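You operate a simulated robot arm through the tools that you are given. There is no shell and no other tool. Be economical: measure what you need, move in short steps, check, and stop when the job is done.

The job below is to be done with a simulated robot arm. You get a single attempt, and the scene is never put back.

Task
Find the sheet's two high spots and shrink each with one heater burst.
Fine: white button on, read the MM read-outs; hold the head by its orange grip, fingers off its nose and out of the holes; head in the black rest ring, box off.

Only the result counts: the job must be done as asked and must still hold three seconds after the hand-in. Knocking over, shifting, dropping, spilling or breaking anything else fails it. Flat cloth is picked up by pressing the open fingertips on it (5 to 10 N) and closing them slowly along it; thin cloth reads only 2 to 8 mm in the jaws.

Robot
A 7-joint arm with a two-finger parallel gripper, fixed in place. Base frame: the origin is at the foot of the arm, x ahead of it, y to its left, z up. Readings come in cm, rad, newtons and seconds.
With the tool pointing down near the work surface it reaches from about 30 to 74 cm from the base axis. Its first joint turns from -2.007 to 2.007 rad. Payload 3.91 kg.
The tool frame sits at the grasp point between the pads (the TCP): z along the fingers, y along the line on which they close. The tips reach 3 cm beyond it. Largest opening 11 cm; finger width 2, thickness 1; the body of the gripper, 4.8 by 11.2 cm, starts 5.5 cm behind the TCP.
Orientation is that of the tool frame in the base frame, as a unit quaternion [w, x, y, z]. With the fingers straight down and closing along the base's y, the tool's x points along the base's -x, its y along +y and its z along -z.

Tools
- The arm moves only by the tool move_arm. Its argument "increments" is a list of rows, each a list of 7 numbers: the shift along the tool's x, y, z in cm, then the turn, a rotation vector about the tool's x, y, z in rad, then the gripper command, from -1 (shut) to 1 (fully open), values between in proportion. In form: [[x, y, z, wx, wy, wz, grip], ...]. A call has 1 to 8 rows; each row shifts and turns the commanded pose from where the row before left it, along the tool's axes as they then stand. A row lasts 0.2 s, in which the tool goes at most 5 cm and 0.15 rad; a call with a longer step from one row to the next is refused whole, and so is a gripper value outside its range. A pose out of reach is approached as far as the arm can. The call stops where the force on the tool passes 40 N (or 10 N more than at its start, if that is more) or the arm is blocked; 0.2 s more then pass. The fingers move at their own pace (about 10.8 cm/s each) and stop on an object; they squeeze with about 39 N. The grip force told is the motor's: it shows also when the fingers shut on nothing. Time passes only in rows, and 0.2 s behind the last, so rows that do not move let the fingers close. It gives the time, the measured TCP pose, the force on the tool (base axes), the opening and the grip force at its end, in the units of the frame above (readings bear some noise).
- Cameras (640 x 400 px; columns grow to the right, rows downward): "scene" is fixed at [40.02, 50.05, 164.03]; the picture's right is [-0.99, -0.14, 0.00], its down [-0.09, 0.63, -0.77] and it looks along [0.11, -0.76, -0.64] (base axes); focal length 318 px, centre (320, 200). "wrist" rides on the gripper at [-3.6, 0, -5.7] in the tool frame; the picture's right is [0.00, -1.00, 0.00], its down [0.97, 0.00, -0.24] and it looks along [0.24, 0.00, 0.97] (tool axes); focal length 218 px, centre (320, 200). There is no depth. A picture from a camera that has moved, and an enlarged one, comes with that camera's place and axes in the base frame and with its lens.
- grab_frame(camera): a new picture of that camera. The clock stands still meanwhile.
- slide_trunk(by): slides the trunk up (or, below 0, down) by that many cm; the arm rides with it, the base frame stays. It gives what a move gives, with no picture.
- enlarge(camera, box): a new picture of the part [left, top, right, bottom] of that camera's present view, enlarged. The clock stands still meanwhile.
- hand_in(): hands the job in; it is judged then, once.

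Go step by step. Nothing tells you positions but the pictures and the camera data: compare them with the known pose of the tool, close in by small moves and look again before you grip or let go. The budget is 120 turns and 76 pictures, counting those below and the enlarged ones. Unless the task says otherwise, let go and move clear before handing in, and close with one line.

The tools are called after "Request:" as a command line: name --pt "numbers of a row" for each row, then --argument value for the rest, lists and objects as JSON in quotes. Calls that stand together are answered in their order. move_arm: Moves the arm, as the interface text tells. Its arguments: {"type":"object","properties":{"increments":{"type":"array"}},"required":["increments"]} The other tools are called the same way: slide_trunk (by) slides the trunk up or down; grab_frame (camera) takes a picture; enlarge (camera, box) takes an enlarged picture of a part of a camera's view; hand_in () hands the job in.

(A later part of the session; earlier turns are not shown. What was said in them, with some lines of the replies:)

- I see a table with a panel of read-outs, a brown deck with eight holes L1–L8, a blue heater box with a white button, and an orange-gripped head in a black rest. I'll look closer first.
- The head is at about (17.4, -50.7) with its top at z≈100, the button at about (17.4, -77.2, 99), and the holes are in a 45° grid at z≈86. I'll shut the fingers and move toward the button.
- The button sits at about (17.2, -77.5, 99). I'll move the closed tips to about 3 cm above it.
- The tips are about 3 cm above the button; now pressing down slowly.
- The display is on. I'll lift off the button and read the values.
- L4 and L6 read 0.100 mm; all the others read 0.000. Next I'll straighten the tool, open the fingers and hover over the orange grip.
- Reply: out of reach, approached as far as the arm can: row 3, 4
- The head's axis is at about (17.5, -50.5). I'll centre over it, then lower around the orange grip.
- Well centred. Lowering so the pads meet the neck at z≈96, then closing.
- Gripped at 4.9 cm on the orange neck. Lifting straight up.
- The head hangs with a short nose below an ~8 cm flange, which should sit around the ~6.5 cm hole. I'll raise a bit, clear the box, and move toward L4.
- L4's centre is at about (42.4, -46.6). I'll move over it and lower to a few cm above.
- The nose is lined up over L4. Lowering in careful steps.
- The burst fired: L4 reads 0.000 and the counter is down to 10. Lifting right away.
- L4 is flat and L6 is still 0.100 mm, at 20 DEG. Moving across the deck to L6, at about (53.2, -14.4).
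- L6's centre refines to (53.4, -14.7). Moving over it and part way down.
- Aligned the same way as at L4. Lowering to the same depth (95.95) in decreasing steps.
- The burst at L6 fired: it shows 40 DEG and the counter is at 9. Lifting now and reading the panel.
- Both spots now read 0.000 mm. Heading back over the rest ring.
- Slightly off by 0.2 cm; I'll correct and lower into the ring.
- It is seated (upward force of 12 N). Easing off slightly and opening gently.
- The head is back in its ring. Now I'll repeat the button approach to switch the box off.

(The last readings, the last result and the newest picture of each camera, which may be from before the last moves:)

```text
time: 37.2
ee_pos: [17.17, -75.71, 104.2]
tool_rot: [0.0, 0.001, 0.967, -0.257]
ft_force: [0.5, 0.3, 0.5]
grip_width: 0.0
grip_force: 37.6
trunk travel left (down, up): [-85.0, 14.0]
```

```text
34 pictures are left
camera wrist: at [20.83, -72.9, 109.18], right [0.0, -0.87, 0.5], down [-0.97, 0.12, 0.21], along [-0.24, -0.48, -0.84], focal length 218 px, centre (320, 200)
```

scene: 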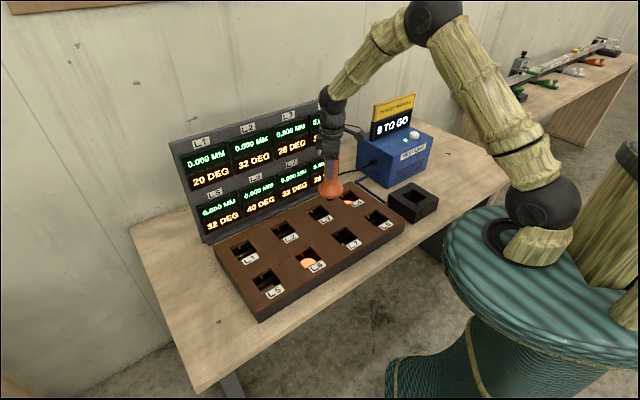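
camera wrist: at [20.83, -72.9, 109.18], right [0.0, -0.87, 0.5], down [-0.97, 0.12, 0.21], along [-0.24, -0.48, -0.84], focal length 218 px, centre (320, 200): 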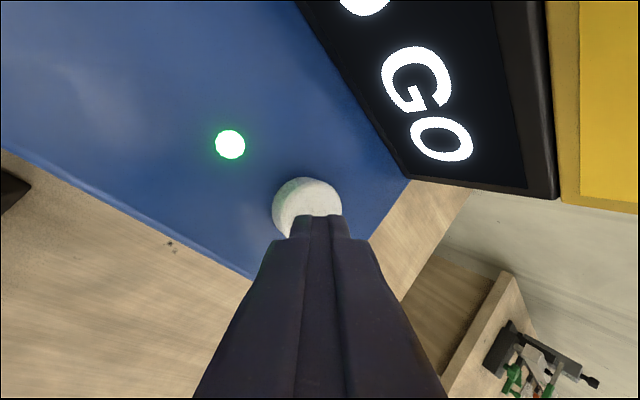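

Request:
move_arm --pt "0 0.24 1.02 0 0 0 -1" --pt "0 0.15 0.85 0 0 0 -1" --pt "0 0.15 0.26 0 0 0 -1" --pt "0 0.15 0.26 0 0 0 -1" --pt "0 0.1 0.17 0 0 0 -1"

Request:
enlarge --camera "scene" --box '[330, 70, 480, 230]'

```text
time: 38.4
ee_pos: [17.32, -76.33, 101.56]
tool_rot: [0.001, 0.0, 0.966, -0.258]
ft_force: [0.2, 0.5, 1.2]
grip_width: 0.0
grip_force: 37.7
trunk travel left (down, up): [-85.0, 14.0]
```

```text
2.50 times, centred on (405, 150) of scene
camera zoom: at [40.02, 50.05, 164.03], right [-0.99, -0.14, 0.0], down [-0.09, 0.63, -0.77], along [0.11, -0.76, -0.64], focal length 796 px, centre (108, 325)
```

zoom: 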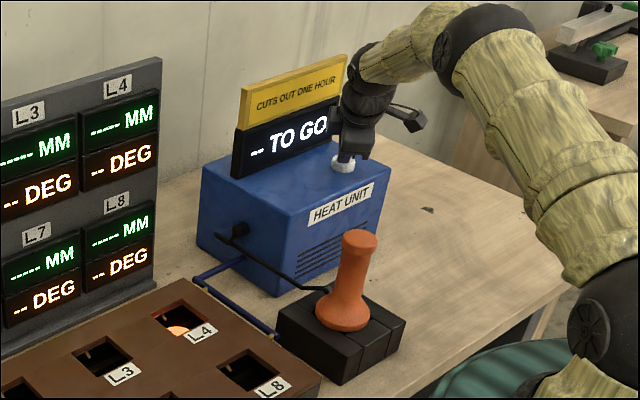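

The box is off. Lifting clear.

Request:
move_arm --pt "0 -1.0 -1.74 0 0 0 -1" --pt "0 -1.5 -3.5 0 0 0 -1" --pt "0 0 -4.5 0 0 0 -1" --pt "0 0 -4.5 0 0 0 -1" --pt "0 0 -4.5 0 0 0 -1" --pt "0 0 0 0 0 0 -1"

Request:
grab_frame --camera "scene"

```text
time: 39.8
ee_pos: [17.56, -69.02, 118.9]
tool_rot: [0.0, 0.0, 0.967, -0.257]
ft_force: [0.5, 0.1, -1.2]
grip_width: 0.0
grip_force: 37.9
trunk travel left (down, up): [-85.0, 14.0]
```

```text
32 pictures are left
```

scene: 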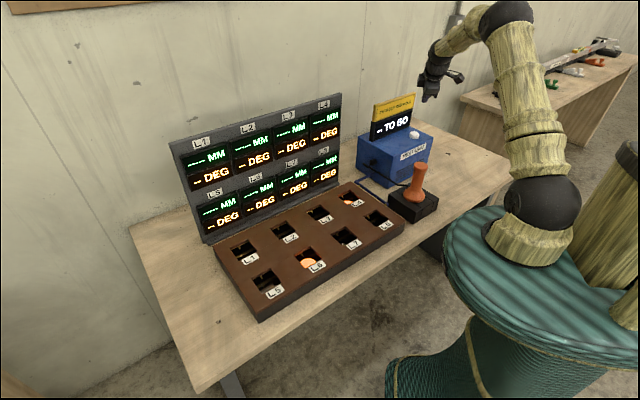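

The box is off, the head is in its ring and the arm is clear, so I'm handing in.

Request:
hand_in

```text
The job is handed in.
```

The two high spots were L4 and L6 (0.100 mm each); one heater burst on each brought both read-outs to 0.000 mm. The head is back in its rest ring, the box is off, and the job is handed in.
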